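You operate a simulated robot arm through the tools that you are given. There is no shell and no other tool. Be economical: measure what you need, move in short steps, check, and stop when the job is done.

You run a simulated robot arm. Do the job below in one go: nothing can be reset, and whatever is moved stays where it is left.

TASK
Clamp the oil stand's 6 mm roller in its cradle and grease the roller's cap.
Fine: with the brush from the pot on the oil stand, grease from the red tin; put the brush back in that pot and the lid on the tin; the roller stays clamped. Set down upright: brush. A coat counts when it lies all over at full strength: go over it till it gets no stronger.

The check looks at the end state, three seconds after you hand in, the way a careful person would. Anything else that was tipped, shoved, dropped, spilled or broken makes it a failure. A push-on lid holds only when it is set on centred and level and pressed home; a screw cap is set on level and turned clockwise until tight.

THE ROBOT
A 6-joint arm with a two-finger parallel gripper, fixed in place. Base frame: the origin is at the foot of the arm, x ahead of it, y to its left, z up; the work surface is at about z = 800. Units: mm, rad, N and s.
With the tool pointing down near the work surface it reaches from about 260 to 680 mm from the base axis. Its first joint turns from -1.152 to 1.152 rad. Payload 2.9 kg.
The tool frame sits at the grasp point between the pads (the TCP): z along the fingers, y along the line on which they close. The tips reach 30 mm beyond it. Largest opening 110 mm; finger width 20, thickness 10; the body of the gripper, 48 by 112 mm, starts 55 mm behind the TCP.
Orientation is told as [roll, pitch, yaw] about the base's x, y, z axes, in that order, counted from this pose: with the fingers straight down and closing along the base's y, the tool's x points along the base's -x, its y along +y and its z along -z.

THE INTERFACE
- The arm moves only by the tool arm_command. Its argument "targets" is a list of rows, each a list of 7 numbers: the shift along the tool's x, y, z in m, then the turn, a rotation vector about the tool's x, y, z in degrees, then the opening, from 0 (shut) to 1 (fully open). In form: [[tx, ty, tz, ax, ay, az, fingers], ...]. A call has 1 to 20 rows; each row is the pose to reach, as a shift and turn from the pose commanded when the call began, along the tool's axes at that moment. Each row takes 0.2 s and may step no farther than 50 mm and 0.15 rad from the row before; otherwise, or with a gripper value out of range, the whole call is refused. Where a pose cannot be reached the arm comes as near as it can. A force on the tool above 90 N (or 10 N above the force at the start of the call, whichever is more), or a blocked arm, ends the call early, and 0.2 s more pass. Each finger travels about 108 mm/s and halts on what it meets, pressing with about 29 N; the grip force reading is that of the motor and also rises with nothing between the fingers. The clock runs only during rows and for 0.2 s after the last one: add rows that repeat a pose to give the fingers time. The reply holds the time, the measured pose of the TCP, the force on the tool along the base axes, the opening and the grip force, in the units named above and with some noise, with the torque about the TCP (base axes, N m) and any sound that the robot's microphone picked up.
- Cameras (640 x 400 px; columns grow to the right, rows downward): "scene" is fixed at [80.9, 449.1, 1383.8]; the picture's right is [-0.76, -0.65, 0.00], its down [-0.41, 0.48, -0.78] and it looks along [0.50, -0.59, -0.63] (base axes); focal length 326 px, centre (320, 200). "wrist" rides on the gripper at [72, 17, -103] in the tool frame; the picture's right is [-0.23, 0.97, 0.00], its down [-0.76, -0.18, -0.62] and it looks along [-0.61, -0.14, 0.78] (tool axes); focal length 222 px, centre (320, 200). There is no depth. A picture from a camera that has moved, and an enlarged one, comes with that camera's place and axes in the base frame and with its lens. The place of the scene camera against the robot may be out by one fixed shift of up to 18 mm in any direction.
- get_image(camera): a new picture of that camera. No time passes.
- close_up(camera, box): a new picture of the part [left, top, right, bottom] of that camera's present view, enlarged. No time passes.
- job_done(): hands the job in; it is judged then, once.

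Go step by step. Nothing tells you positions but the pictures and the camera data: compare them with the known pose of the tool, close in by small moves and look again before you grip or let go. The budget is 120 turns and 84 pictures, counting those below and the enlarged ones. Unless the task says otherwise, let go and move clear before handing in, and close with one line.

The tools are called after "Emit:" as name(argument=value, ...) on one line, values as JSON. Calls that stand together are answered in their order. arm_command: Moves the arm, as the interface text tells. Its arguments: {"type":"object","properties":{"targets":{"type":"array","items":{"type":"array","items":{"type":"number"}}}},"required":["targets"]} The other tools are called the same way: get_image (camera) takes a picture; close_up (camera, box) takes an enlarged picture of a part of a camera's view; job_done () hands the job in.

At the start:

```text
time_s: 0.0
tool_pos: [447.2, 133.0, 1141.2]
tool_rot: [0.0, 0.0, -0.001]
wrist_force: [0.2, -0.3, 0.5]
wrist_torque: [0.0, 0.0, 0.01]
width: 110.2
grasp_force: 0.1
```

scene: 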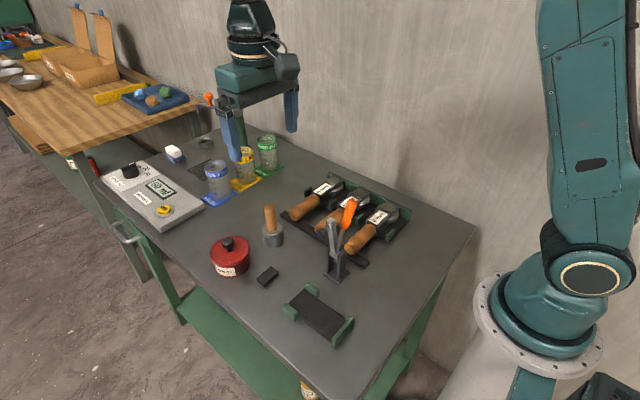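
wrist: 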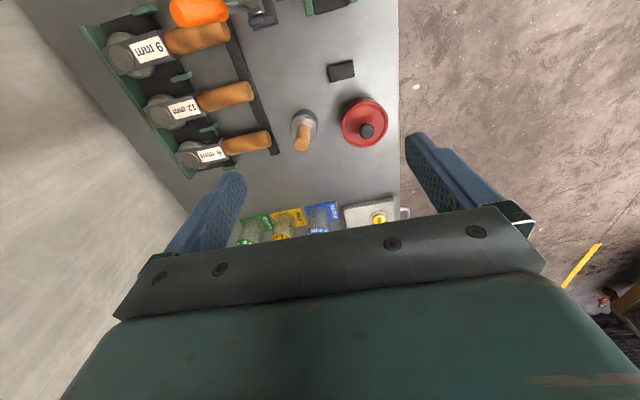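

I see a bench with a rack of three rollers (6, 12, 9 mm), a toggle clamp with orange handle, a red tin with lid, a brush in a grey pot, a cradle near the front, and other items. I'll take enlarged views to identify things.

Emit:
close_up(camera="scene", box=[200, 160, 420, 360])

Emit:
close_up(camera="wrist", box=[80, 0, 420, 240])

Emit:
close_up(camera="scene", box=[90, 120, 300, 240])

```text
2.00 times, centred on (310, 260) of scene
camera zoom: at [80.9, 449.1, 1383.8], right [-0.76, -0.65, 0.0], down [-0.41, 0.48, -0.78], along [0.5, -0.59, -0.63], focal length 651 px, centre (340, 80)
```

zoom: 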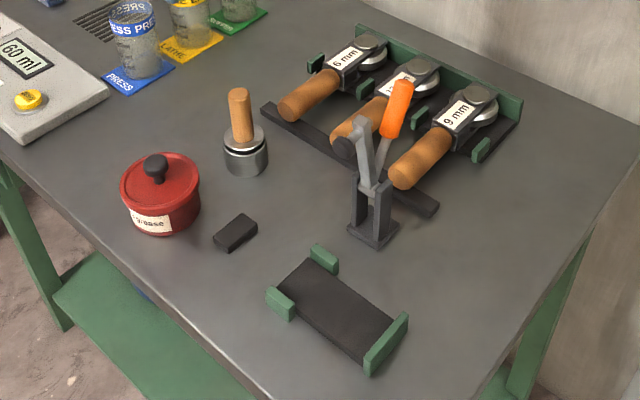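

```text
1.67 times, centred on (250, 120) of wrist
camera zoom: at [373.4, 149.8, 1244.9], right [0.23, 0.97, 0.0], down [0.76, -0.18, 0.62], along [0.61, -0.14, -0.78], focal length 370 px, centre (437, 333)
```

zoom: 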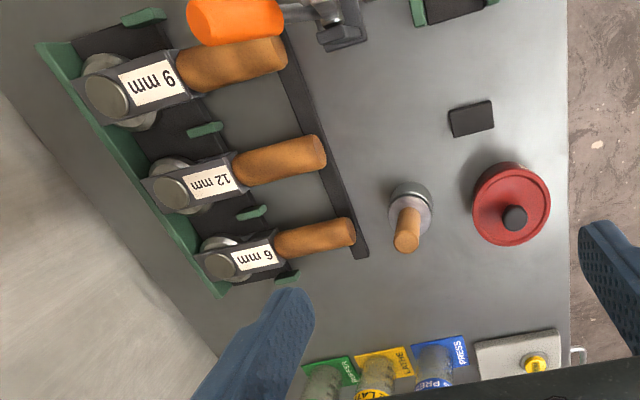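

```text
3.05 times, centred on (195, 180) of scene
camera zoom: at [80.9, 449.1, 1383.8], right [-0.76, -0.65, 0.0], down [-0.41, 0.48, -0.78], along [0.5, -0.59, -0.63], focal length 993 px, centre (701, 261)
```

zoom: 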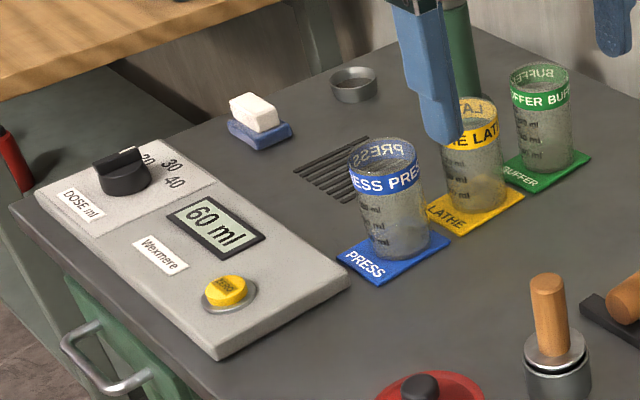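

The rack lies at about x 520, y −100…0 with the handles pointing +y. The clamp is near (345, 82) and the cradle near (310, 181). I'll turn the wrist camera to look toward +y for a better view of the clamp and cradle.

Emit:
arm_command(targets=[[0.01, -0.015, 0.0075, 0, 0, -7.5, 1], [0.02, -0.03, 0.015, 0, 0, -15, 1], [0.03, -0.045, 0.0225, 0, 0, -22.5, 1], [0.04, -0.06, 0.03, 0, 0, -30, 1], [0.05, -0.075, 0.0375, 0, 0, -37.5, 1], [0.06, -0.09, 0.045, 0, 0, -45, 1], [0.07, -0.105, 0.0525, 0, 0, -52.5, 1], [0.08, -0.12, 0.06, 0, 0, -60, 1], [0.09, -0.135, 0.0675, 0, 0, -67.5, 1], [0.1, -0.15, 0.075, 0, 0, -75, 1], [0.11, -0.165, 0.0825, 0, 0, -82.5, 1], [0.117, -0.183, 0.091, 0, 0, -90, 1]])

Emit:
get_image(camera="wrist")

```text
time_s: 2.6
tool_pos: [330.6, -51.8, 1051.1]
tool_rot: [0.001, 0.0, 1.573]
wrist_force: [0.5, 0.1, 0.0]
wrist_torque: [-0.03, 0.0, 0.0]
width: 110.3
grasp_force: 0.1
```

```text
78 pictures are left
camera wrist: at [312.2, -122.8, 1154.1], right [-0.97, 0.23, 0.0], down [0.18, 0.76, 0.62], along [0.14, 0.61, -0.78], focal length 222 px, centre (320, 200)
```

wrist: 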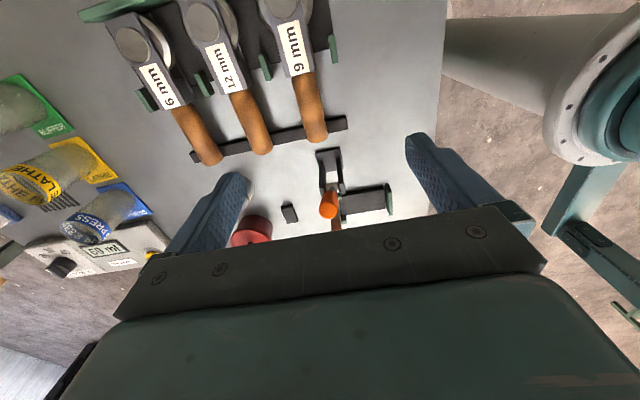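

The gripper hides the cradle, so I'll move along +y to put the camera over the clamp and cradle.

Emit:
arm_command(targets=[[-0.04, 0, 0, 0, 0, 0, 1], [-0.08, 0, 0, 0, 0, 0, 1], [-0.12, 0, 0, 0, 0, 0, 1], [-0.16, 0, 0, 0, 0, 0, 1], [-0.18, 0, 0, 0, 0, 0, 1]])

Emit:
get_image(camera="wrist")

```text
time_s: 3.8
tool_pos: [330.6, 129.3, 1050.6]
tool_rot: [0.001, 0.0, 1.569]
wrist_force: [0.9, -0.6, 0.4]
wrist_torque: [-0.02, 0.04, 0.01]
width: 109.9
grasp_force: 0.1
```

```text
77 pictures are left
camera wrist: at [312.3, 57.6, 1153.5], right [-0.97, 0.23, 0.0], down [0.18, 0.76, 0.62], along [0.14, 0.61, -0.78], focal length 222 px, centre (320, 200)
```

wrist: 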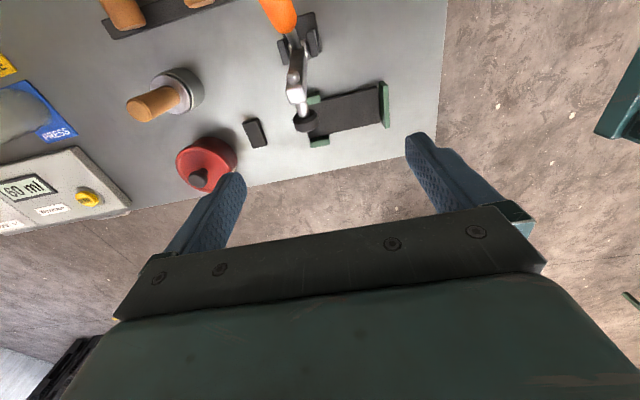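

Emit:
close_up(camera="wrist", box=[120, 0, 440, 200])

Emit:
close_up(camera="scene", box=[280, 180, 400, 350])

```text
2.00 times, centred on (280, 100) of wrist
camera zoom: at [312.3, 57.6, 1153.5], right [-0.97, 0.23, 0.0], down [0.18, 0.76, 0.62], along [0.14, 0.61, -0.78], focal length 444 px, centre (400, 400)
```

zoom: 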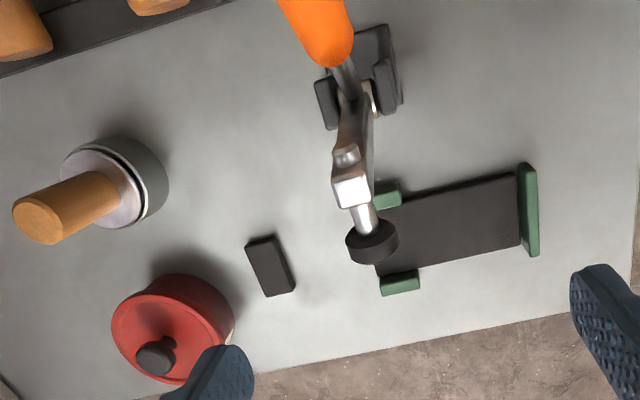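

```text
2.35 times, centred on (340, 265) of scene
camera zoom: at [80.9, 449.1, 1383.8], right [-0.76, -0.65, 0.0], down [-0.41, 0.48, -0.78], along [0.5, -0.59, -0.63], focal length 766 px, centre (273, 47)
```

zoom: 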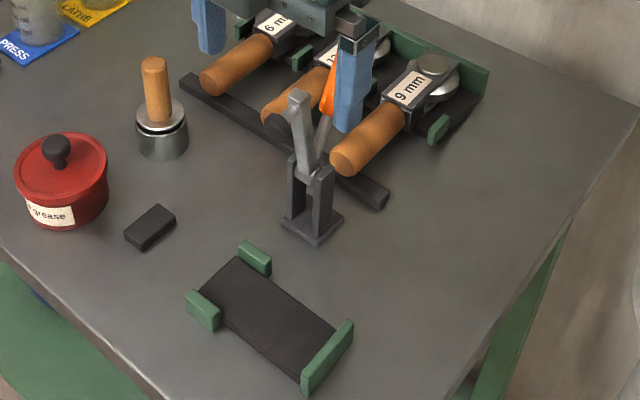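

The cradle plate runs along x (stop at x≈241, guides at x≈342, y≈172) with a handle rest at (441, 167), so the roller must go in with its handle pointing +x. Next I'll look at the rack and the 6 mm roller from close up.

Emit:
arm_command(targets=[[0.03, -0.025, 0.005, 0, 0, 0, 1], [0.06, -0.05, 0.01, 0, 0, 0, 1], [0.09, -0.075, 0.02, 0, 0, 0, 1], [0.12, -0.1, 0.03, 0, 0, 0, 1], [0.15, -0.125, 0.045, 0, 0, 0, 1], [0.18, -0.15, 0.06, 0, 0, 0, 1], [0.21, -0.175, 0.08, 0, 0, 0, 1], [0.237, -0.197, 0.1, 0, 0, 0, 1]])

Emit:
get_image(camera="wrist")

Emit:
close_up(camera="scene", box=[280, 170, 400, 260])

```text
time_s: 5.6
tool_pos: [528.1, -108.1, 950.6]
tool_rot: [0.0, 0.0, 1.572]
wrist_force: [0.2, -0.4, -1.2]
wrist_torque: [0.03, 0.0, -0.01]
width: 110.1
grasp_force: 0.0
```

```text
74 pictures are left
camera wrist: at [509.6, -180.8, 1054.2], right [-0.97, 0.23, 0.0], down [0.18, 0.76, 0.62], along [0.14, 0.61, -0.78], focal length 222 px, centre (320, 200)
```

wrist: 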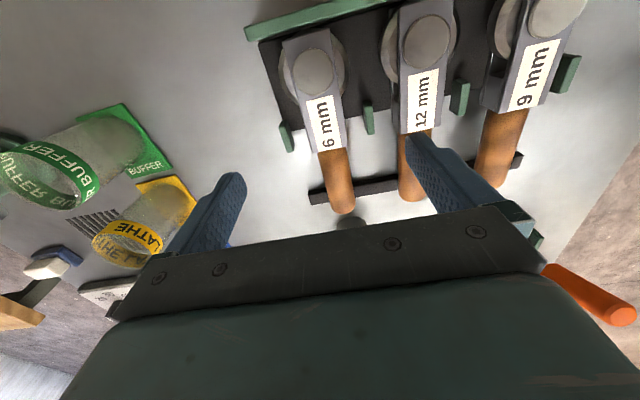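

```text
4.44 times, centred on (340, 215) of scene
camera zoom: at [80.9, 449.1, 1383.8], right [-0.76, -0.65, 0.0], down [-0.41, 0.48, -0.78], along [0.5, -0.59, -0.63], focal length 1448 px, centre (231, 133)
```

zoom: 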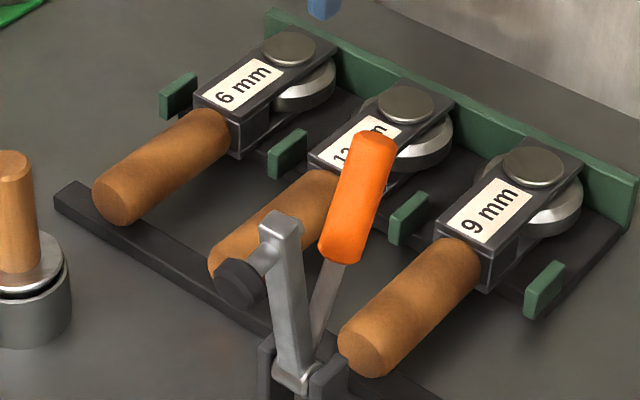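

The cap is the flat round disc on top of the fork. I'll zoom in to measure the 6 mm roller.

Emit:
close_up(camera="wrist", box=[240, 0, 480, 220])

```text
1.82 times, centred on (360, 110) of wrist
camera zoom: at [509.6, -180.8, 1054.2], right [-0.97, 0.23, 0.0], down [0.18, 0.76, 0.62], along [0.14, 0.61, -0.78], focal length 404 px, centre (247, 364)
```

zoom: 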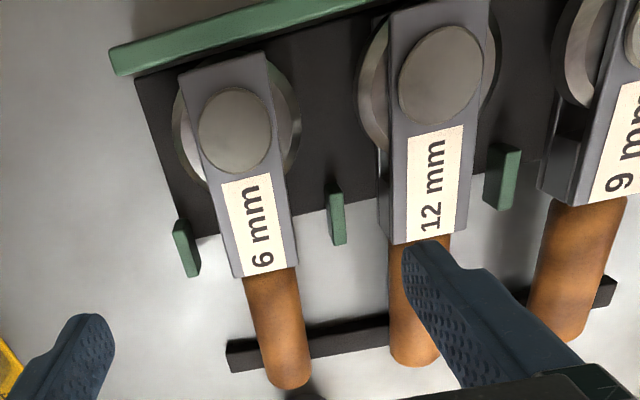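

The 6 mm roller's head runs from y≈−177 to −77 at x≈522 with its top at z≈842. Next I need an exact measurement of the cradle and clamp from above, this time with yaw 0.

Emit:
arm_command(targets=[[0, 0, -0.03, 0, 0, 7.5, 1], [-0.005, 0.01, -0.06, 0, 0, 15, 1], [-0.02, 0.02, -0.09, 0, 0, 22.5, 1], [-0.05, 0.04, -0.1, 0, 0, 30, 1], [-0.075, 0.06, -0.1, 0, 0, 37.5, 1], [-0.1, 0.08, -0.1, 0, 0, 45, 1], [-0.125, 0.1, -0.1, 0, 0, 52.5, 1], [-0.15, 0.12, -0.1, 0, 0, 60, 1], [-0.175, 0.14, -0.1, 0, 0, 67.5, 1], [-0.2, 0.16, -0.1, 0, 0, 75, 1], [-0.22, 0.18, -0.1, 0, 0, 82.5, 1], [-0.241, 0.196, -0.1, 0, 0, 90, 1]])

Emit:
close_up(camera="wrist", box=[140, 0, 460, 200])

```text
time_s: 8.2
tool_pos: [332.5, 135.1, 1049.7]
tool_rot: [0.0, 0.0, -0.002]
wrist_force: [-0.4, 0.1, 0.2]
wrist_torque: [0.01, 0.02, -0.01]
width: 109.6
grasp_force: 0.2
```

```text
2.00 times, centred on (300, 100) of wrist
camera zoom: at [257.2, 151.8, 1154.5], right [0.23, 0.97, 0.0], down [0.76, -0.18, 0.62], along [0.61, -0.14, -0.78], focal length 444 px, centre (360, 400)
```

zoom: 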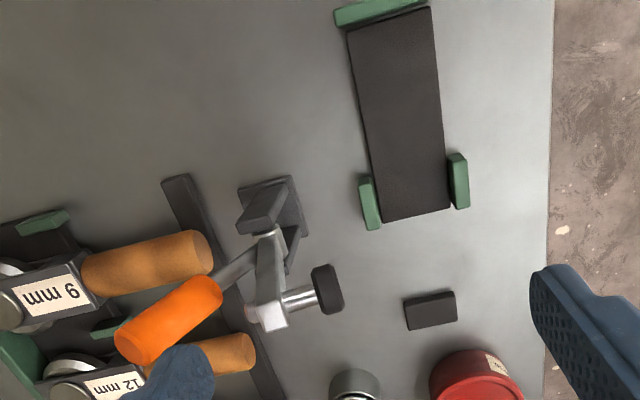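

Cradle plate: x 249–367, centred at y≈172, stop face at x≈249. The raised clamp pad is at (338, 118, 966). I'll grip the roller block with the gripper tilted, so that its body clears the pad later. First I go above the rack at yaw 90°.

Emit:
arm_command(targets=[[-0.02, -0.015, 0, 0, 0, -7.5, 1], [-0.04, -0.03, 0, 0, 0, -15, 1], [-0.06, -0.05, 0, 0, 0, -22.5, 1], [-0.08, -0.07, 0, 0, 0, -30, 1], [-0.1, -0.09, 0, 0, 0, -37.5, 0.9], [-0.12, -0.11, 0.01, 0, 0, -45, 0.8], [-0.14, -0.13, 0.02, 0, 0, -52.5, 0.7], [-0.16, -0.15, 0.03, 0, 0, -60, 0.6], [-0.17, -0.17, 0.04, 0, 0, -67.5, 0.5], [-0.18, -0.185, 0.05, 0, 0, -75, 0.47], [-0.19, -0.2, 0.05, 0, 0, -82.5, 0.47], [-0.1905, -0.216, 0.05, 0, 0, -90, 0.47]])

```text
time_s: 10.8
tool_pos: [522.0, -81.5, 1000.7]
tool_rot: [0.0, 0.0, 1.573]
wrist_force: [0.0, 0.5, -0.8]
wrist_torque: [0.0, 0.01, -0.01]
width: 51.6
grasp_force: 0.0
```

Above the rack; now I tilt about the tool's y axis and descend partway, then look.

Emit:
arm_command(targets=[[0, 0, 0.02, 0, 8.5, 0, 0.47], [0, 0, 0.04, 0, 17, 0, 0.47], [0, 0, 0.06, 0, 25.5, 0, 0.47], [0, 0, 0.08, 0, 34, 0, 0.47], [0, -0.001, 0.1, 0, 34, 0, 0.47]])

Emit:
get_image(camera="wrist")

Emit:
close_up(camera="scene", box=[270, 140, 420, 260])

```text
time_s: 12.0
tool_pos: [522.5, -82.6, 899.9]
tool_rot: [-0.001, 0.595, 1.571]
wrist_force: [-0.6, -0.6, 0.9]
wrist_torque: [0.0, 0.0, 0.02]
width: 51.4
grasp_force: 0.0
```

```text
70 pictures are left
camera wrist: at [504.2, -84.5, 1026.6], right [-0.97, 0.19, -0.13], down [0.18, 0.98, 0.09], along [0.14, 0.06, -0.99], focal length 222 px, centre (320, 200)
```

wrist: 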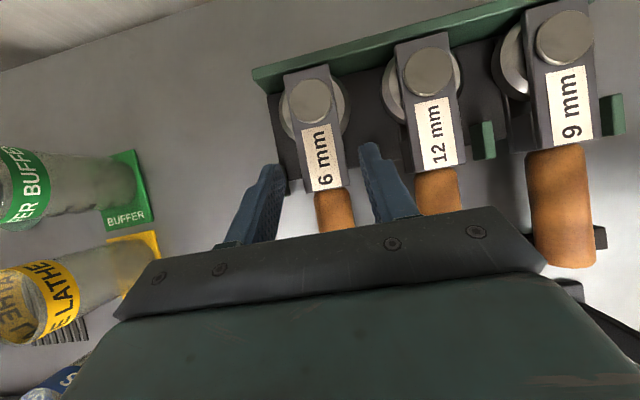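

```text
3.33 times, centred on (345, 200) of scene
camera zoom: at [80.9, 449.1, 1383.8], right [-0.76, -0.65, 0.0], down [-0.41, 0.48, -0.78], along [0.5, -0.59, -0.63], focal length 1086 px, centre (237, 200)
```

zoom: 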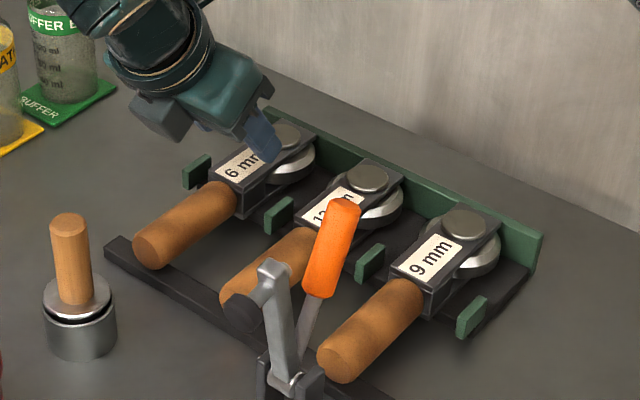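

The fingers straddle the 6 mm block and are centred at x≈522. I'll descend vertically to z≈854, close and check.

Emit:
arm_command(targets=[[-0.0085, 0, 0.013, 0, 0, 0, 0.47], [-0.0165, 0, 0.026, 0, 0, 0, 0.47], [-0.0245, 0, 0.039, 0, 0, 0, 0.47], [-0.0245, 0, 0.039, 0, 0, 0, 0.47], [-0.0245, 0, 0.039, 0, 0, 0, 0.2], [-0.0245, 0, 0.039, 0, 0, 0, 0.2], [-0.0245, 0, 0.039, 0, 0, 0, 0.2]])

Emit:
close_up(camera="wrist", box=[200, 40, 440, 240])

Emit:
close_up(camera="scene", box=[270, 140, 420, 260])

```text
time_s: 13.6
tool_pos: [523.2, -84.1, 853.1]
tool_rot: [0.001, 0.595, 1.572]
wrist_force: [0.6, 0.0, 1.3]
wrist_torque: [-0.06, -0.04, 0.04]
width: 37.8
grasp_force: 29.4
```

```text
2.00 times, centred on (320, 140) of wrist
camera zoom: at [504.3, -86.0, 980.4], right [-0.97, 0.19, -0.13], down [0.18, 0.98, 0.09], along [0.14, 0.07, -0.99], focal length 444 px, centre (320, 320)
```

zoom: 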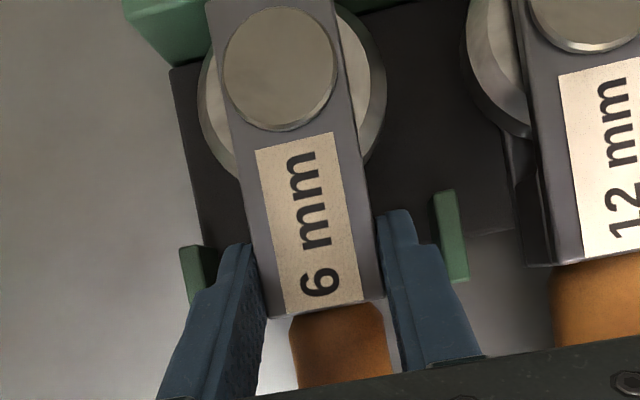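

```text
3.33 times, centred on (345, 200) of scene
camera zoom: at [80.9, 449.1, 1383.8], right [-0.76, -0.65, 0.0], down [-0.41, 0.48, -0.78], along [0.5, -0.59, -0.63], focal length 1086 px, centre (237, 200)
```

zoom: 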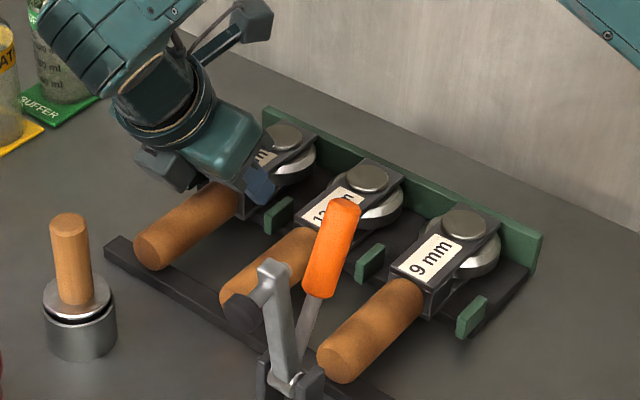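

The grip holds at 37.8 mm width. I'll lift slowly by 60 mm and check.

Emit:
arm_command(targets=[[0.0028, 0, -0.0041, 0, 0, 0, 0.2], [0.0056, 0, -0.0083, 0, 0, 0, 0.2], [0.014, 0, -0.0207, 0, 0, 0, 0.2], [0.0224, 0, -0.0332, 0, 0, 0, 0.2], [0.0335, 0, -0.0497, 0, 0, 0, 0.2]])

Emit:
close_up(camera="wrist", box=[200, 0, 440, 240])

Emit:
close_up(camera="scene", box=[270, 120, 420, 240])

```text
time_s: 14.8
tool_pos: [523.5, -84.0, 915.6]
tool_rot: [0.001, 0.593, 1.57]
wrist_force: [-0.3, 0.2, 0.1]
wrist_torque: [0.01, 0.0, 0.0]
width: 22.0
grasp_force: 0.2
```

```text
1.67 times, centred on (320, 120) of wrist
camera zoom: at [504.9, -85.6, 1041.1], right [-0.97, 0.19, -0.13], down [0.18, 0.98, 0.09], along [0.14, 0.07, -0.99], focal length 370 px, centre (320, 333)
```

zoom: 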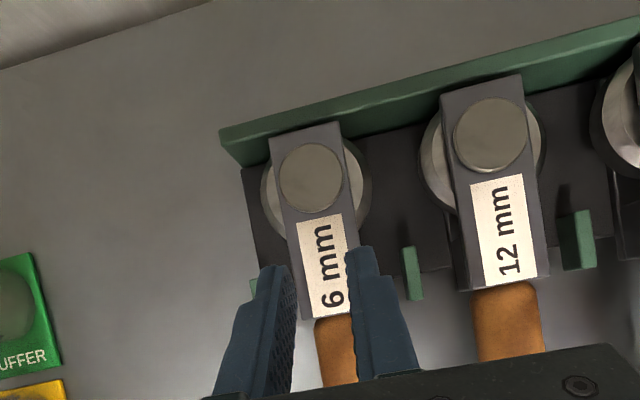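

```text
3.33 times, centred on (345, 180) of scene
camera zoom: at [80.9, 449.1, 1383.8], right [-0.76, -0.65, 0.0], down [-0.41, 0.48, -0.78], along [0.5, -0.59, -0.63], focal length 1086 px, centre (237, 267)
```

zoom: 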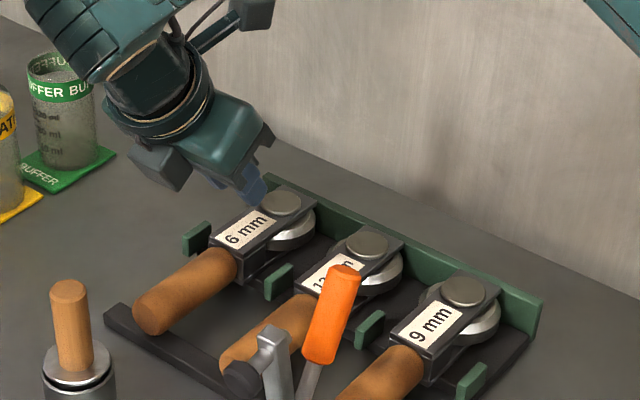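

The fingers slipped off because the grip was too shallow; the roller stayed in its slot. I'll regrip deeper and nearer the wheel, which still clears the cradle guides.

Emit:
arm_command(targets=[[0.0133, 0.001, 0.0089, 0, 0, 0, 0.47], [0.0133, 0.001, 0.0089, 0, 0, 0, 0.47], [0.0033, 0.001, 0.0237, 0, 0, 0, 0.47], [-0.0067, 0.001, 0.0385, 0, 0, 0, 0.47], [-0.0167, 0.001, 0.0534, 0, 0, 0, 0.47], [-0.0235, 0.001, 0.0635, 0, 0, 0, 0.47], [-0.0275, 0.001, 0.0695, 0, 0, 0, 0.47], [-0.0275, 0.001, 0.0695, 0, 0, 0, 0.47]])

Emit:
close_up(camera="wrist", box=[200, 40, 440, 240])

```text
time_s: 16.6
tool_pos: [522.3, -100.3, 842.3]
tool_rot: [-0.005, 0.596, 1.568]
wrist_force: [-3.1, 2.2, 11.1]
wrist_torque: [-0.03, 0.34, -0.14]
width: 52.3
grasp_force: 0.5
```

```text
2.00 times, centred on (320, 140) of wrist
camera zoom: at [503.7, -102.0, 968.8], right [-0.97, 0.19, -0.13], down [0.18, 0.98, 0.09], along [0.14, 0.06, -0.99], focal length 444 px, centre (320, 320)
```

zoom: 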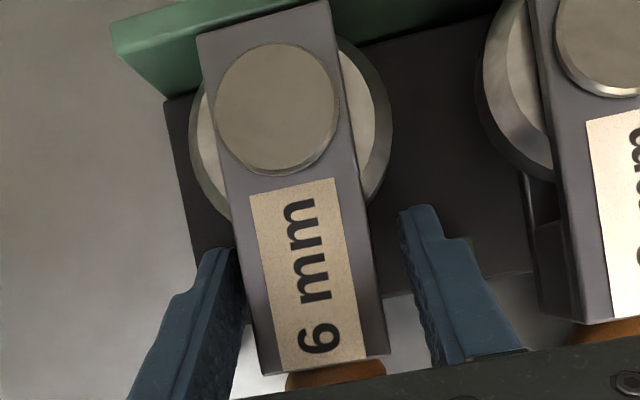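

One fingertip is resting on a rack guide. I'll rise a little, narrow the opening to about 46 mm and go down again.

Emit:
arm_command(targets=[[0.0056, 0, -0.0083, 0, 0, 0, 0.47], [0.0056, 0, -0.0083, 0, 0, 0, 0.41], [0.0056, 0, -0.0083, 0, 0, 0, 0.41], [0.0028, 0, -0.0041, 0, 0, 0, 0.41], [0, 0, 0, 0, 0, 0, 0.41], [0, 0, 0, 0, 0, 0, 0.41]])

Emit:
close_up(camera="wrist", box=[200, 40, 440, 240])

```text
time_s: 18.0
tool_pos: [522.3, -101.7, 842.9]
tool_rot: [-0.004, 0.596, 1.569]
wrist_force: [-2.3, 3.0, 14.8]
wrist_torque: [0.01, 0.44, -0.15]
width: 46.3
grasp_force: 1.3
```

```text
2.00 times, centred on (320, 140) of wrist
camera zoom: at [503.6, -101.9, 968.8], right [-0.97, 0.19, -0.13], down [0.18, 0.98, 0.09], along [0.14, 0.06, -0.99], focal length 444 px, centre (320, 320)
```

zoom: 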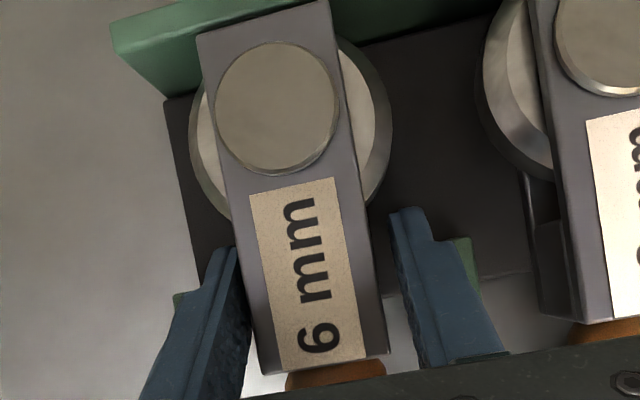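

A finger edge just touches the guide top at this depth. I'll raise 3 mm so it's clear, then close fully.

Emit:
arm_command(targets=[[0.0017, 0, -0.0025, 0, 0, 0, 0.41], [0.0017, 0, -0.0025, 0, 0, 0, 0.41], [0.0017, 0, -0.0025, 0, 0, 0, 0.2], [0.0017, 0, -0.0025, 0, 0, 0, 0.0], [0.0017, 0, -0.0025, 0, 0, 0, 0.0], [0.0017, 0, -0.0025, 0, 0, 0, 0.0]])

Emit:
close_up(camera="wrist", box=[200, 40, 440, 240])

```text
time_s: 19.4
tool_pos: [523.8, -100.8, 843.5]
tool_rot: [0.0, 0.592, 1.571]
wrist_force: [-0.1, 0.5, 0.5]
wrist_torque: [-0.03, 0.0, -0.02]
width: 37.9
grasp_force: 29.2
```

```text
2.00 times, centred on (320, 140) of wrist
camera zoom: at [503.7, -102.2, 970.6], right [-0.97, 0.19, -0.13], down [0.18, 0.98, 0.09], along [0.14, 0.07, -0.99], focal length 444 px, centre (320, 320)
```

zoom: 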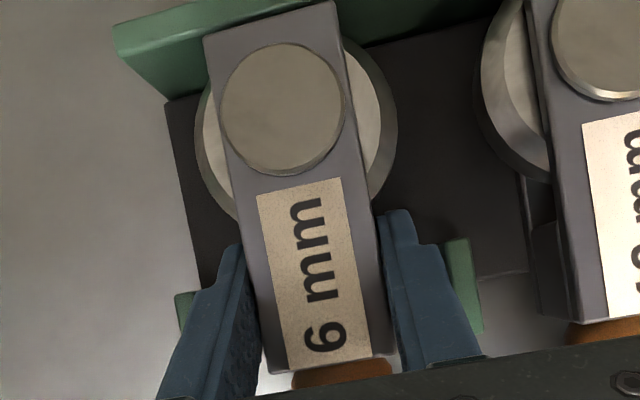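

Gripped at 37.9 mm and deeper this time. I'll lift a few millimetres gently and read the width and force.

Emit:
arm_command(targets=[[0.0006, 0, -0.0008, 0, 0, 0, 0], [0.0011, 0, -0.0017, 0, 0, 0, 0], [0.0017, 0, -0.0025, 0, 0, 0, 0], [0.0022, 0, -0.0033, 0, 0, 0, 0], [0.0028, 0, -0.0041, 0, 0, 0, 0], [0.0034, 0, -0.005, 0, 0, 0, 0]])

Emit:
close_up(camera="scene", box=[270, 140, 420, 260])

```text
time_s: 20.8
tool_pos: [521.6, -99.8, 850.5]
tool_rot: [-0.001, 0.594, 1.571]
wrist_force: [-0.1, 0.4, -4.8]
wrist_torque: [-0.02, 0.02, 0.02]
width: 38.0
grasp_force: 29.0
```

```text
3.33 times, centred on (345, 200) of scene
camera zoom: at [81.0, 449.1, 1383.8], right [-0.76, -0.65, 0.0], down [-0.41, 0.48, -0.78], along [0.5, -0.59, -0.63], focal length 1086 px, centre (237, 200)
```

zoom: 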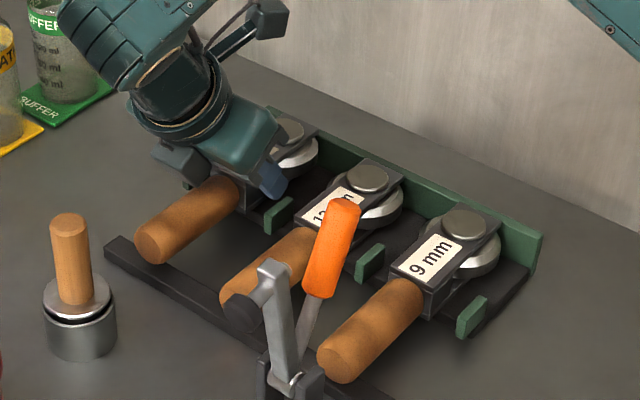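

The roller is lifted (about 4.8 N, almost no torque). I'll continue straight up.

Emit:
arm_command(targets=[[0.0056, 0, -0.0083, 0, 0, 0, 0], [0.014, 0, -0.0207, 0, 0, 0, 0], [0.0252, 0, -0.0373, 0, 0, 0, 0], [0.0391, 0, -0.058, 0, 0, 0, 0], [0.0531, 0, -0.0788, 0, 0, 0, 0], [0.0671, 0, -0.0995, 0, 0, 0, 0], [0.0783, 0, -0.116, 0, 0, 0, 0]])

Emit:
get_image(camera="wrist")

Emit:
get_image(camera="scene")

```text
time_s: 22.4
tool_pos: [521.4, -100.4, 990.7]
tool_rot: [0.0, 0.593, 1.571]
wrist_force: [0.5, 0.5, -4.2]
wrist_torque: [0.0, -0.01, -0.01]
width: 37.9
grasp_force: 28.9
```

```text
60 pictures are left
camera wrist: at [503.1, -101.9, 1116.9], right [-0.97, 0.19, -0.13], down [0.18, 0.98, 0.09], along [0.14, 0.07, -0.99], focal length 222 px, centre (320, 200)
```

wrist: 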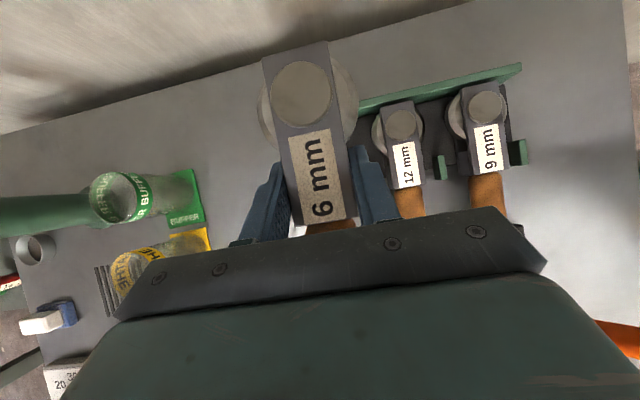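

```text
59 pictures are left
```

scene: 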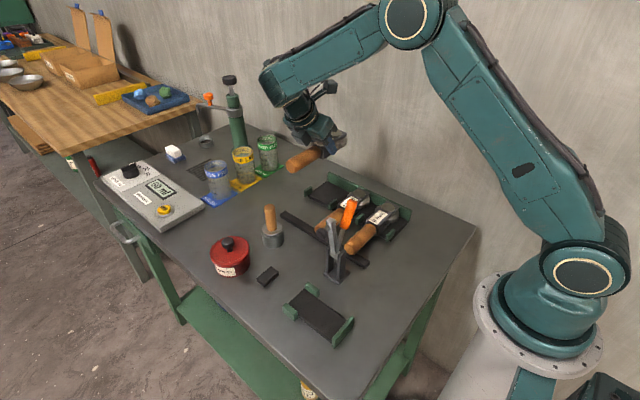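

The roller hangs level. I'll carry it at height with a 90° turn about the vertical to (500, 172), passing clear of the clamp.

Emit:
arm_command(targets=[[-0.0169, 0.0018, -0.0154, -4.19, 0, 6.22, 0], [-0.0338, 0.0035, -0.0309, -8.38, 0, 12.43, 0], [-0.0508, 0.0053, -0.0463, -12.58, 0, 18.65, 0], [-0.0677, 0.007, -0.0617, -16.77, 0, 24.87, 0], [-0.0846, 0.0088, -0.0772, -20.96, 0, 31.08, 0], [-0.1016, 0.0105, -0.0926, -25.15, 0, 37.3, 0], [-0.1185, 0.0123, -0.108, -29.34, 0, 43.52, 0], [-0.1354, 0.014, -0.1235, -33.53, 0, 49.73, 0], [-0.1523, 0.0158, -0.1389, -37.73, 0, 55.95, 0], [-0.1693, 0.0175, -0.1543, -41.92, 0, 62.17, 0], [-0.1862, 0.0193, -0.1698, -46.11, 0, 68.38, 0], [-0.2031, 0.021, -0.1852, -50.3, 0, 74.6, 0]])

```text
time_s: 25.0
tool_pos: [501.0, 172.6, 1030.9]
tool_rot: [-0.001, 0.593, -0.001]
wrist_force: [-0.2, 0.6, -4.3]
wrist_torque: [-0.01, 0.02, -0.01]
width: 37.9
grasp_force: 29.2
out of reach, approached as far as the arm can: row 4, 5, 6, 7, 8, 9
```

Now I slide toward −x to stand over the cradle at height, then look.

Emit:
arm_command(targets=[[0.0233, 0, 0.0157, 0, 0, 0, 0], [0.0467, 0, 0.0315, 0, 0, 0, 0], [0.07, 0, 0.0472, 0, 0, 0, 0], [0.0934, 0, 0.063, 0, 0, 0, 0], [0.1168, 0, 0.0788, 0, 0, 0, 0], [0.1401, 0, 0.0945, 0, 0, 0, 0], [0.1289, 0, 0.1111, 0, 0, 0, 0], [0.1178, 0, 0.1277, 0, 0, 0, 0]])

Emit:
get_image(camera="wrist")

Emit:
close_up(camera="scene", box=[230, 150, 400, 350])

```text
time_s: 26.8
tool_pos: [378.7, 180.6, 1028.8]
tool_rot: [-0.004, 0.598, -0.001]
wrist_force: [0.1, -0.9, -5.1]
wrist_torque: [0.03, 0.02, -0.03]
width: 38.0
grasp_force: 29.6
out of reach, approached as far as the arm can: row 5, 6, 7, 8
```

```text
58 pictures are left
camera wrist: at [375.7, 198.9, 1154.2], right [0.19, 0.97, -0.13], down [0.98, -0.18, 0.09], along [0.06, -0.14, -0.99], focal length 222 px, centre (320, 200)
```

wrist: 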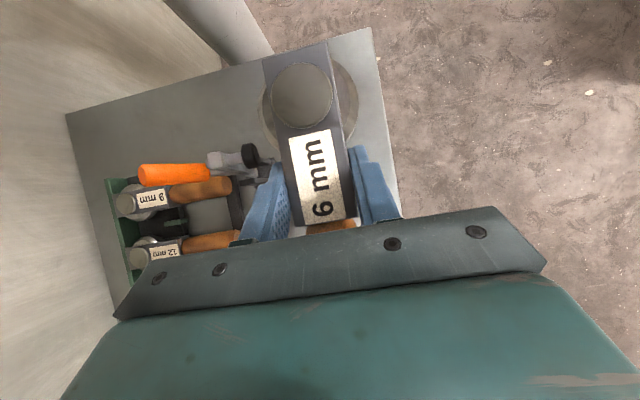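

```text
2.00 times, centred on (315, 250) of scene
camera zoom: at [80.9, 449.1, 1383.8], right [-0.76, -0.65, 0.0], down [-0.41, 0.48, -0.78], along [0.5, -0.59, -0.63], focal length 651 px, centre (330, 100)
```

zoom: 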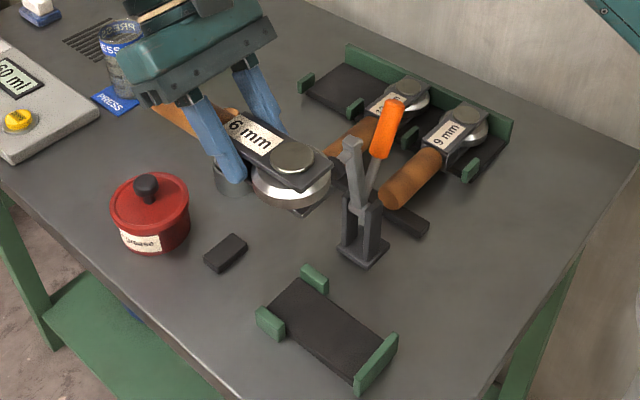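

The arm's tilt limit stopped it at x≈379. I'll try lower heights, where the reach geometry differs, keeping clear in x for now.

Emit:
arm_command(targets=[[-0.0356, 0, -0.024, 0, 0, 0, 0], [-0.0468, 0, -0.0074, 0, 0, 0, 0], [-0.0579, 0, 0.0092, 0, 0, 0, 0], [-0.0691, 0, 0.0257, 0, 0, 0, 0], [-0.0803, 0, 0.0423, 0, 0, 0, 0], [-0.0865, 0, 0.0514, 0, 0, 0, 0]])

```text
time_s: 28.2
tool_pos: [433.4, 184.5, 941.6]
tool_rot: [-0.001, 0.597, 0.001]
wrist_force: [-0.3, -0.1, -4.3]
wrist_torque: [0.04, -0.01, 0.0]
width: 38.2
grasp_force: 28.5
out of reach, approached as far as the arm can: row 5, 6
```

The inward tilt can't reach the cradle. I'll return the roller to its rack slot and regrip it leaning the other way (about 15° toward the nose), which suits the cradle position.

Emit:
arm_command(targets=[[-0.0062, 0, -0.0355, 0, 0, 0, 0], [-0.0124, 0, -0.071, 0, 0, 0, 0], [-0.0185, 0, -0.1066, 0, 0, 0, 0], [-0.0247, 0, -0.1421, 0, 0, 0, 0], [-0.0309, 0, -0.1776, 0, 0, 0, 0], [-0.0309, 0, -0.1776, 0, 0, 0, 0]])

Emit:
arm_command(targets=[[0.0017, -0.0227, 0.0011, 4.19, 0, -6.22, 0], [0.0035, -0.0453, 0.0023, 8.38, 0, -12.43, 0], [0.0052, -0.068, 0.0034, 12.58, 0, -18.65, 0], [0.007, -0.0907, 0.0046, 16.77, 0, -24.87, 0], [0.0045, -0.1133, 0.0083, 20.96, 0, -31.08, 0], [0.002, -0.136, 0.012, 25.15, 0, -37.3, 0], [-0.0005, -0.1587, 0.0157, 29.34, 0, -43.52, 0], [-0.003, -0.1813, 0.0194, 33.53, 0, -49.73, 0], [-0.007, -0.204, 0.022, 37.73, 0, -55.95, 0], [-0.012, -0.2267, 0.022, 41.92, 0, -62.17, 0], [-0.0166, -0.2493, 0.022, 46.11, 0, -68.38, 0], [-0.0185, -0.272, 0.0219, 50.3, 0, -74.6, 0], [-0.0185, -0.272, 0.0219, 50.3, 0, -74.6, 0]])

Emit:
get_image(camera="wrist")

```text
time_s: 29.6
tool_pos: [503.1, 169.1, 1037.6]
tool_rot: [-0.002, 0.589, -0.003]
wrist_force: [-4.7, 24.2, -25.0]
wrist_torque: [-3.77, -0.61, 0.07]
width: 37.8
grasp_force: 28.8
out of reach, approached as far as the arm can: row 4, 5, 6
```

```text
time_s: 32.4
tool_pos: [601.7, -82.5, 1048.2]
tool_rot: [0.003, 0.436, 1.527]
wrist_force: [0.7, -0.4, -4.4]
wrist_torque: [-0.03, -0.01, -0.01]
width: 37.9
grasp_force: 28.8
out of reach, approached as far as the arm can: row 8, 9, 10, 11, 12, 13
```

```text
56 pictures are left
camera wrist: at [583.1, -103.5, 1172.6], right [-0.96, 0.25, -0.09], down [0.22, 0.94, 0.24], along [0.15, 0.21, -0.97], focal length 222 px, centre (320, 200)
```

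wrist: 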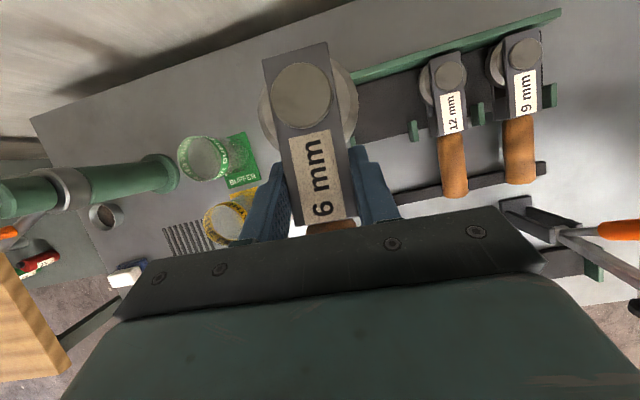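

The arm stands off its commanded pose after the turn, so I'll look at the scene before moving further.

Emit:
get_image(camera="scene")

```text
55 pictures are left
```

scene: 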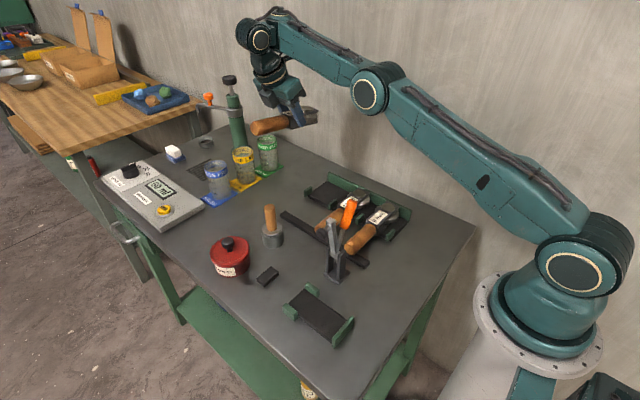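

The wrist is in another arm configuration. I'll bring the tool back to vertical, still holding the roller high, to unwind it.

Emit:
arm_command(targets=[[0.008, 0, -0.012, 0, -7, 0, 0], [0.016, 0, -0.025, 0, -14, 0, 0], [0.025, 0, -0.037, 0, -21, 0, 0], [0.0335, 0, -0.05, 0, -28, 0, 0], [0.0335, 0, -0.05, 0, -34, 0, 0], [0.0335, 0, -0.05, 0, -34, 0, 0], [0.0335, 0, -0.05, 0, -34, 0, 0]])

Emit:
get_image(camera="scene")

```text
time_s: 34.0
tool_pos: [601.1, -89.2, 1110.2]
tool_rot: [0.001, -0.159, 1.527]
wrist_force: [0.4, 0.6, -4.0]
wrist_torque: [-0.04, -0.02, -0.01]
width: 38.1
grasp_force: 28.9
out of reach, approached as far as the arm can: row 4, 5
```

```text
54 pictures are left
```

scene: 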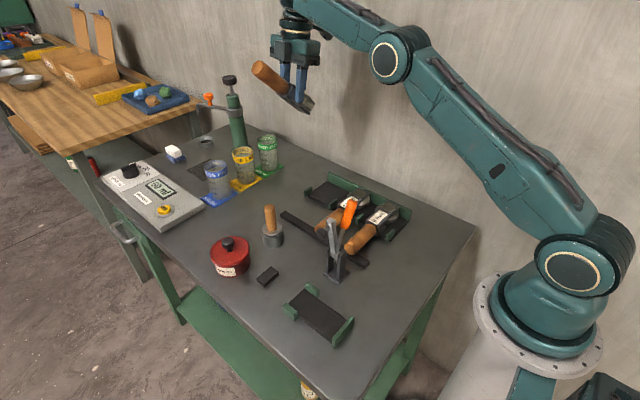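

Commands are evidently based on the pose actually reached when a target is unreachable. From here I'll move back over the rack slot with the original tilt.

Emit:
arm_command(targets=[[0.0035, 0.0099, 0.0097, 0, 5.4, -0.3, 0], [0.007, 0.0198, 0.0193, 0, 10.8, -0.6, 0], [0.0105, 0.0296, 0.029, 0, 16.2, -0.9, 0], [0.014, 0.0395, 0.0386, 0, 21.6, -1.2, 0], [0.0175, 0.0494, 0.0483, 0, 27, -1.5, 0], [0.021, 0.0593, 0.058, 0, 32.4, -1.8, 0], [0.0235, 0.0691, 0.0676, 0, 37.8, -2.1, 0], [0.027, 0.079, 0.0772, 0, 43.1, -2.4, 0]])

```text
time_s: 35.8
tool_pos: [521.7, -99.6, 1029.4]
tool_rot: [0.01, 0.597, 1.573]
wrist_force: [1.4, 1.5, -4.8]
wrist_torque: [0.03, -0.03, -0.01]
width: 37.8
grasp_force: 28.7
out of reach, approached as far as the arm can: row 4, 5, 6
```

Back over the slot with the roller level. I'll descend to about 20 mm above seating and check.

Emit:
arm_command(targets=[[-0.0184, 0, 0.0271, 0, 0, 0, 0], [-0.0369, 0, 0.0542, 0, 0, 0, 0], [-0.0553, 0, 0.0814, 0, 0, 0, 0], [-0.0738, 0, 0.1085, 0, 0, 0, 0], [-0.0922, 0, 0.1356, 0, 0, 0, 0], [-0.0922, 0, 0.1356, 0, 0, 0, 0]])

Emit:
get_image(camera="wrist")

Emit:
close_up(camera="scene", box=[270, 140, 420, 260])

```text
time_s: 37.2
tool_pos: [519.7, -101.6, 868.2]
tool_rot: [0.012, 0.596, 1.571]
wrist_force: [-0.1, 0.4, -4.6]
wrist_torque: [-0.02, -0.02, -0.03]
width: 37.8
grasp_force: 28.7
```

```text
53 pictures are left
camera wrist: at [503.1, -101.4, 993.6], right [-0.97, 0.19, -0.12], down [0.19, 0.98, 0.09], along [0.13, 0.06, -0.99], focal length 222 px, centre (320, 200)
```

wrist: 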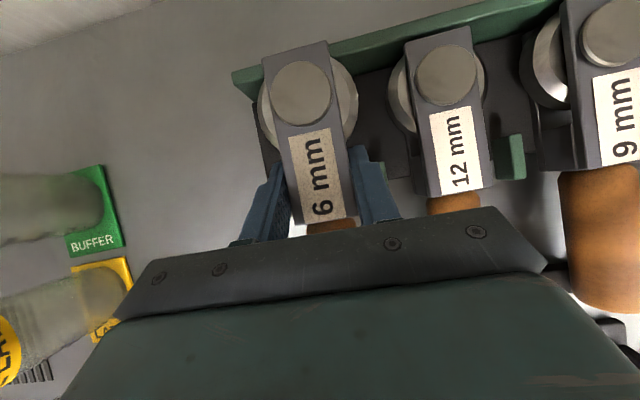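

```text
3.33 times, centred on (345, 200) of scene
camera zoom: at [81.0, 449.1, 1383.8], right [-0.76, -0.65, 0.0], down [-0.41, 0.48, -0.78], along [0.5, -0.59, -0.63], focal length 1086 px, centre (237, 200)
```

zoom: 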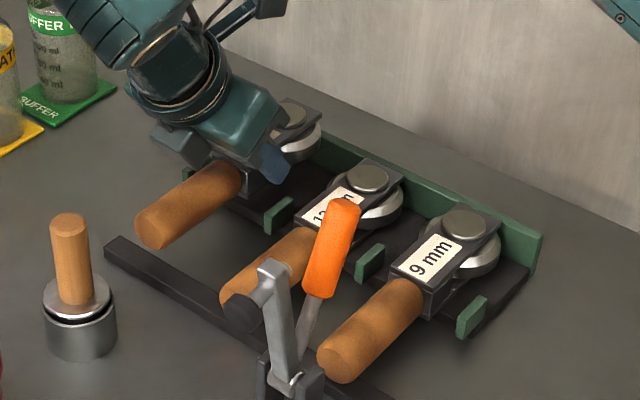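

Slightly toward the handle side, then down until seated.

Emit:
arm_command(targets=[[-0.0017, -0.001, -0.0011, 0, 0, 0, 0], [-0.0073, -0.001, 0.0072, 0, 0, 0, 0], [-0.0107, -0.001, 0.0121, 0, 0, 0, 0], [-0.0129, -0.001, 0.0155, 0, 0, 0, 0], [-0.0141, -0.001, 0.0171, 0, 0, 0, 0], [-0.0146, -0.001, 0.0179, 0, 0, 0, 0], [-0.0152, -0.001, 0.0187, 0, 0, 0, 0]])

Emit:
close_up(camera="scene", box=[270, 140, 420, 260])

```text
time_s: 38.8
tool_pos: [520.6, -96.7, 845.3]
tool_rot: [0.006, 0.599, 1.567]
wrist_force: [-10.4, 5.8, 27.7]
wrist_torque: [0.29, -0.23, 0.17]
width: 38.1
grasp_force: 29.4
```

```text
3.33 times, centred on (345, 200) of scene
camera zoom: at [80.2, 449.3, 1383.8], right [-0.76, -0.65, 0.0], down [-0.41, 0.48, -0.78], along [0.5, -0.59, -0.63], focal length 1086 px, centre (237, 200)
```

zoom: 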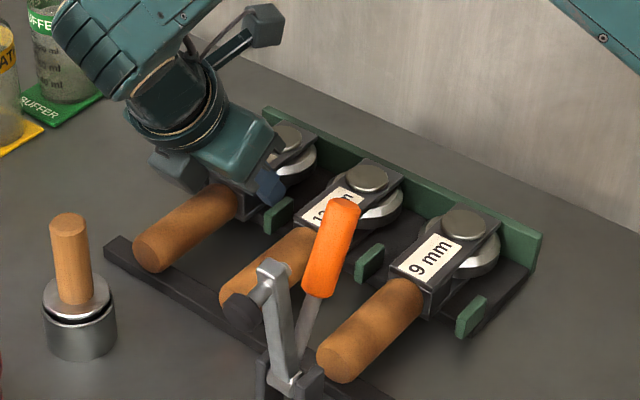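

It is seated. I'll ease off, open slightly and rise straight up.

Emit:
arm_command(targets=[[0.0017, 0, -0.0025, 0, 0, 0, 0], [0.0017, 0, -0.0025, 0, 0, 0, 0.41], [0.0017, 0, -0.0025, 0, 0, 0, 0.41], [0.0073, 0, -0.0108, 0, 0, 0, 0.42], [0.0197, 0, -0.029, 0, 0, 0, 0.45], [0.0365, 0, -0.0538, 0, 0, 0, 0.47], [0.059, 0, -0.087, 0, 0, 0, 0.47]])

Emit:
get_image(camera="wrist")

```text
time_s: 40.4
tool_pos: [521.2, -97.8, 947.8]
tool_rot: [0.013, 0.595, 1.574]
wrist_force: [-0.1, 0.0, -0.1]
wrist_torque: [-0.01, -0.04, 0.01]
width: 51.7
grasp_force: 0.0
```

```text
50 pictures are left
camera wrist: at [504.1, -99.5, 1073.7], right [-0.97, 0.19, -0.12], down [0.18, 0.98, 0.09], along [0.13, 0.06, -0.99], focal length 222 px, centre (320, 200)
```

wrist: 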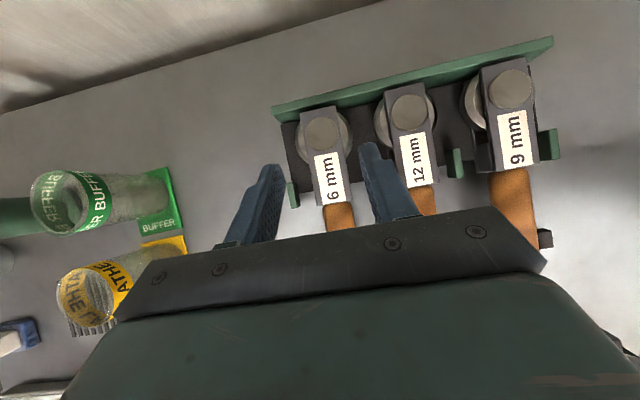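

The roller sits in its slot at x≈520. I'll swing the tilt from +34° to −15° (body leaning toward the nose) over the head, then look.

Emit:
arm_command(targets=[[0.003, 0, 0.002, -0.1, -7, 0, 0.47], [0.006, 0, 0.004, -0.2, -14, 0, 0.47], [0.009, 0, 0.006, -0.3, -21, 0, 0.47], [0.012, 0, 0.008, -0.4, -28, 0, 0.47], [0.015, 0.0007, 0.01, -0.5, -35, 0, 0.44], [0.018, 0.0007, 0.012, -0.6, -42, 0, 0.41], [0.0211, 0.0007, 0.0143, -0.7, -49.1, 0, 0.41]])

Emit:
get_image(camera="wrist")

```text
time_s: 42.0
tool_pos: [520.8, -123.3, 947.0]
tool_rot: [0.024, -0.264, 1.554]
wrist_force: [0.8, 0.6, -0.5]
wrist_torque: [-0.03, 0.01, 0.0]
width: 45.2
grasp_force: 0.1
```

```text
49 pictures are left
camera wrist: at [503.2, -219.4, 1029.0], right [-0.97, 0.23, 0.08], down [0.2, 0.57, 0.8], along [0.14, 0.79, -0.6], focal length 222 px, centre (320, 200)
```

wrist: 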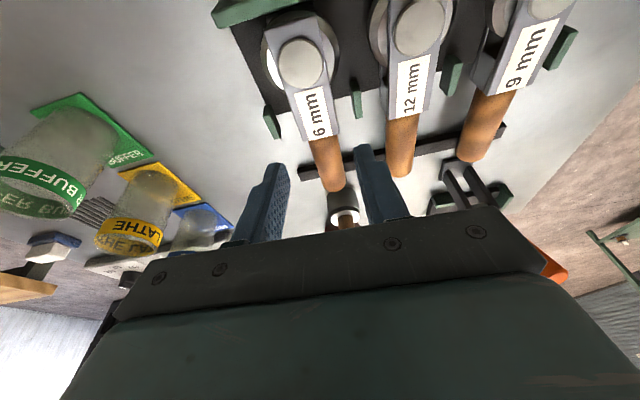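

I'll correct the small sideways tilt and descend over the block, watching for contact.

Emit:
arm_command(targets=[[0.0052, 0.0004, 0.0193, 0.7, 0, 0, 0.44], [0.0104, 0.0004, 0.0386, 1.4, 0, 0, 0.44], [0.0157, 0.0004, 0.0579, 1.4, 0, 0, 0.44], [0.0209, 0.0004, 0.0772, 1.4, 0, 0, 0.44], [0.0248, 0.0004, 0.0917, 1.4, 0, 0, 0.44], [0.0271, 0.0004, 0.1004, 1.4, 0, 0, 0.44], [0.0271, 0.0004, 0.1004, 1.4, 0, 0, 0.44]])

Emit:
close_up(camera="scene", box=[270, 140, 420, 260])

Emit:
get_image(camera="wrist")

```text
time_s: 43.6
tool_pos: [519.0, -123.0, 844.2]
tool_rot: [-0.002, -0.261, 1.559]
wrist_force: [2.9, 4.2, 10.3]
wrist_torque: [0.06, 0.16, 0.0]
width: 49.5
grasp_force: 1.0
```

```text
3.33 times, centred on (345, 200) of scene
camera zoom: at [80.8, 449.2, 1383.8], right [-0.76, -0.65, 0.0], down [-0.41, 0.48, -0.78], along [0.5, -0.59, -0.63], focal length 1086 px, centre (237, 200)
```

zoom: 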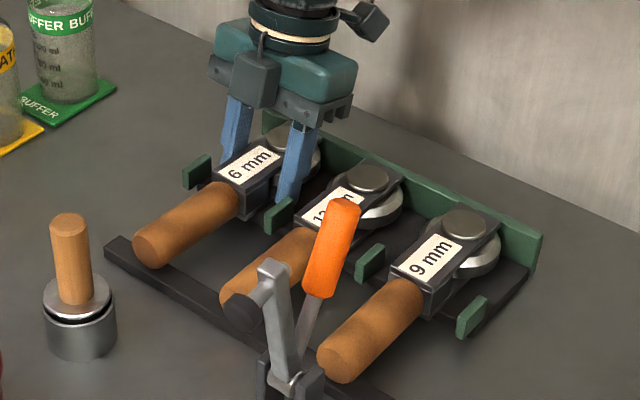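

```text
47 pictures are left
camera wrist: at [498.8, -219.0, 924.9], right [-0.97, 0.23, 0.06], down [0.18, 0.57, 0.8], along [0.15, 0.79, -0.6], focal length 222 px, centre (320, 200)
```

wrist: 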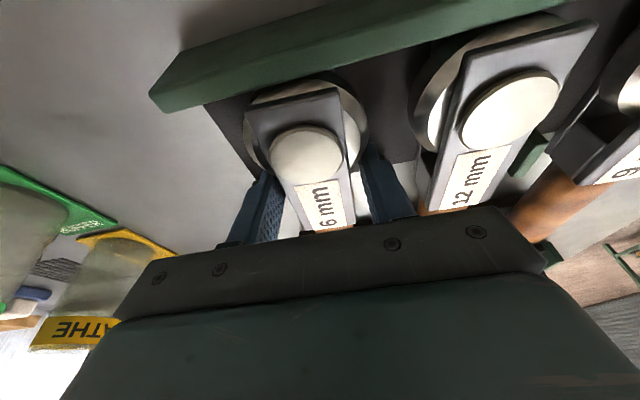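

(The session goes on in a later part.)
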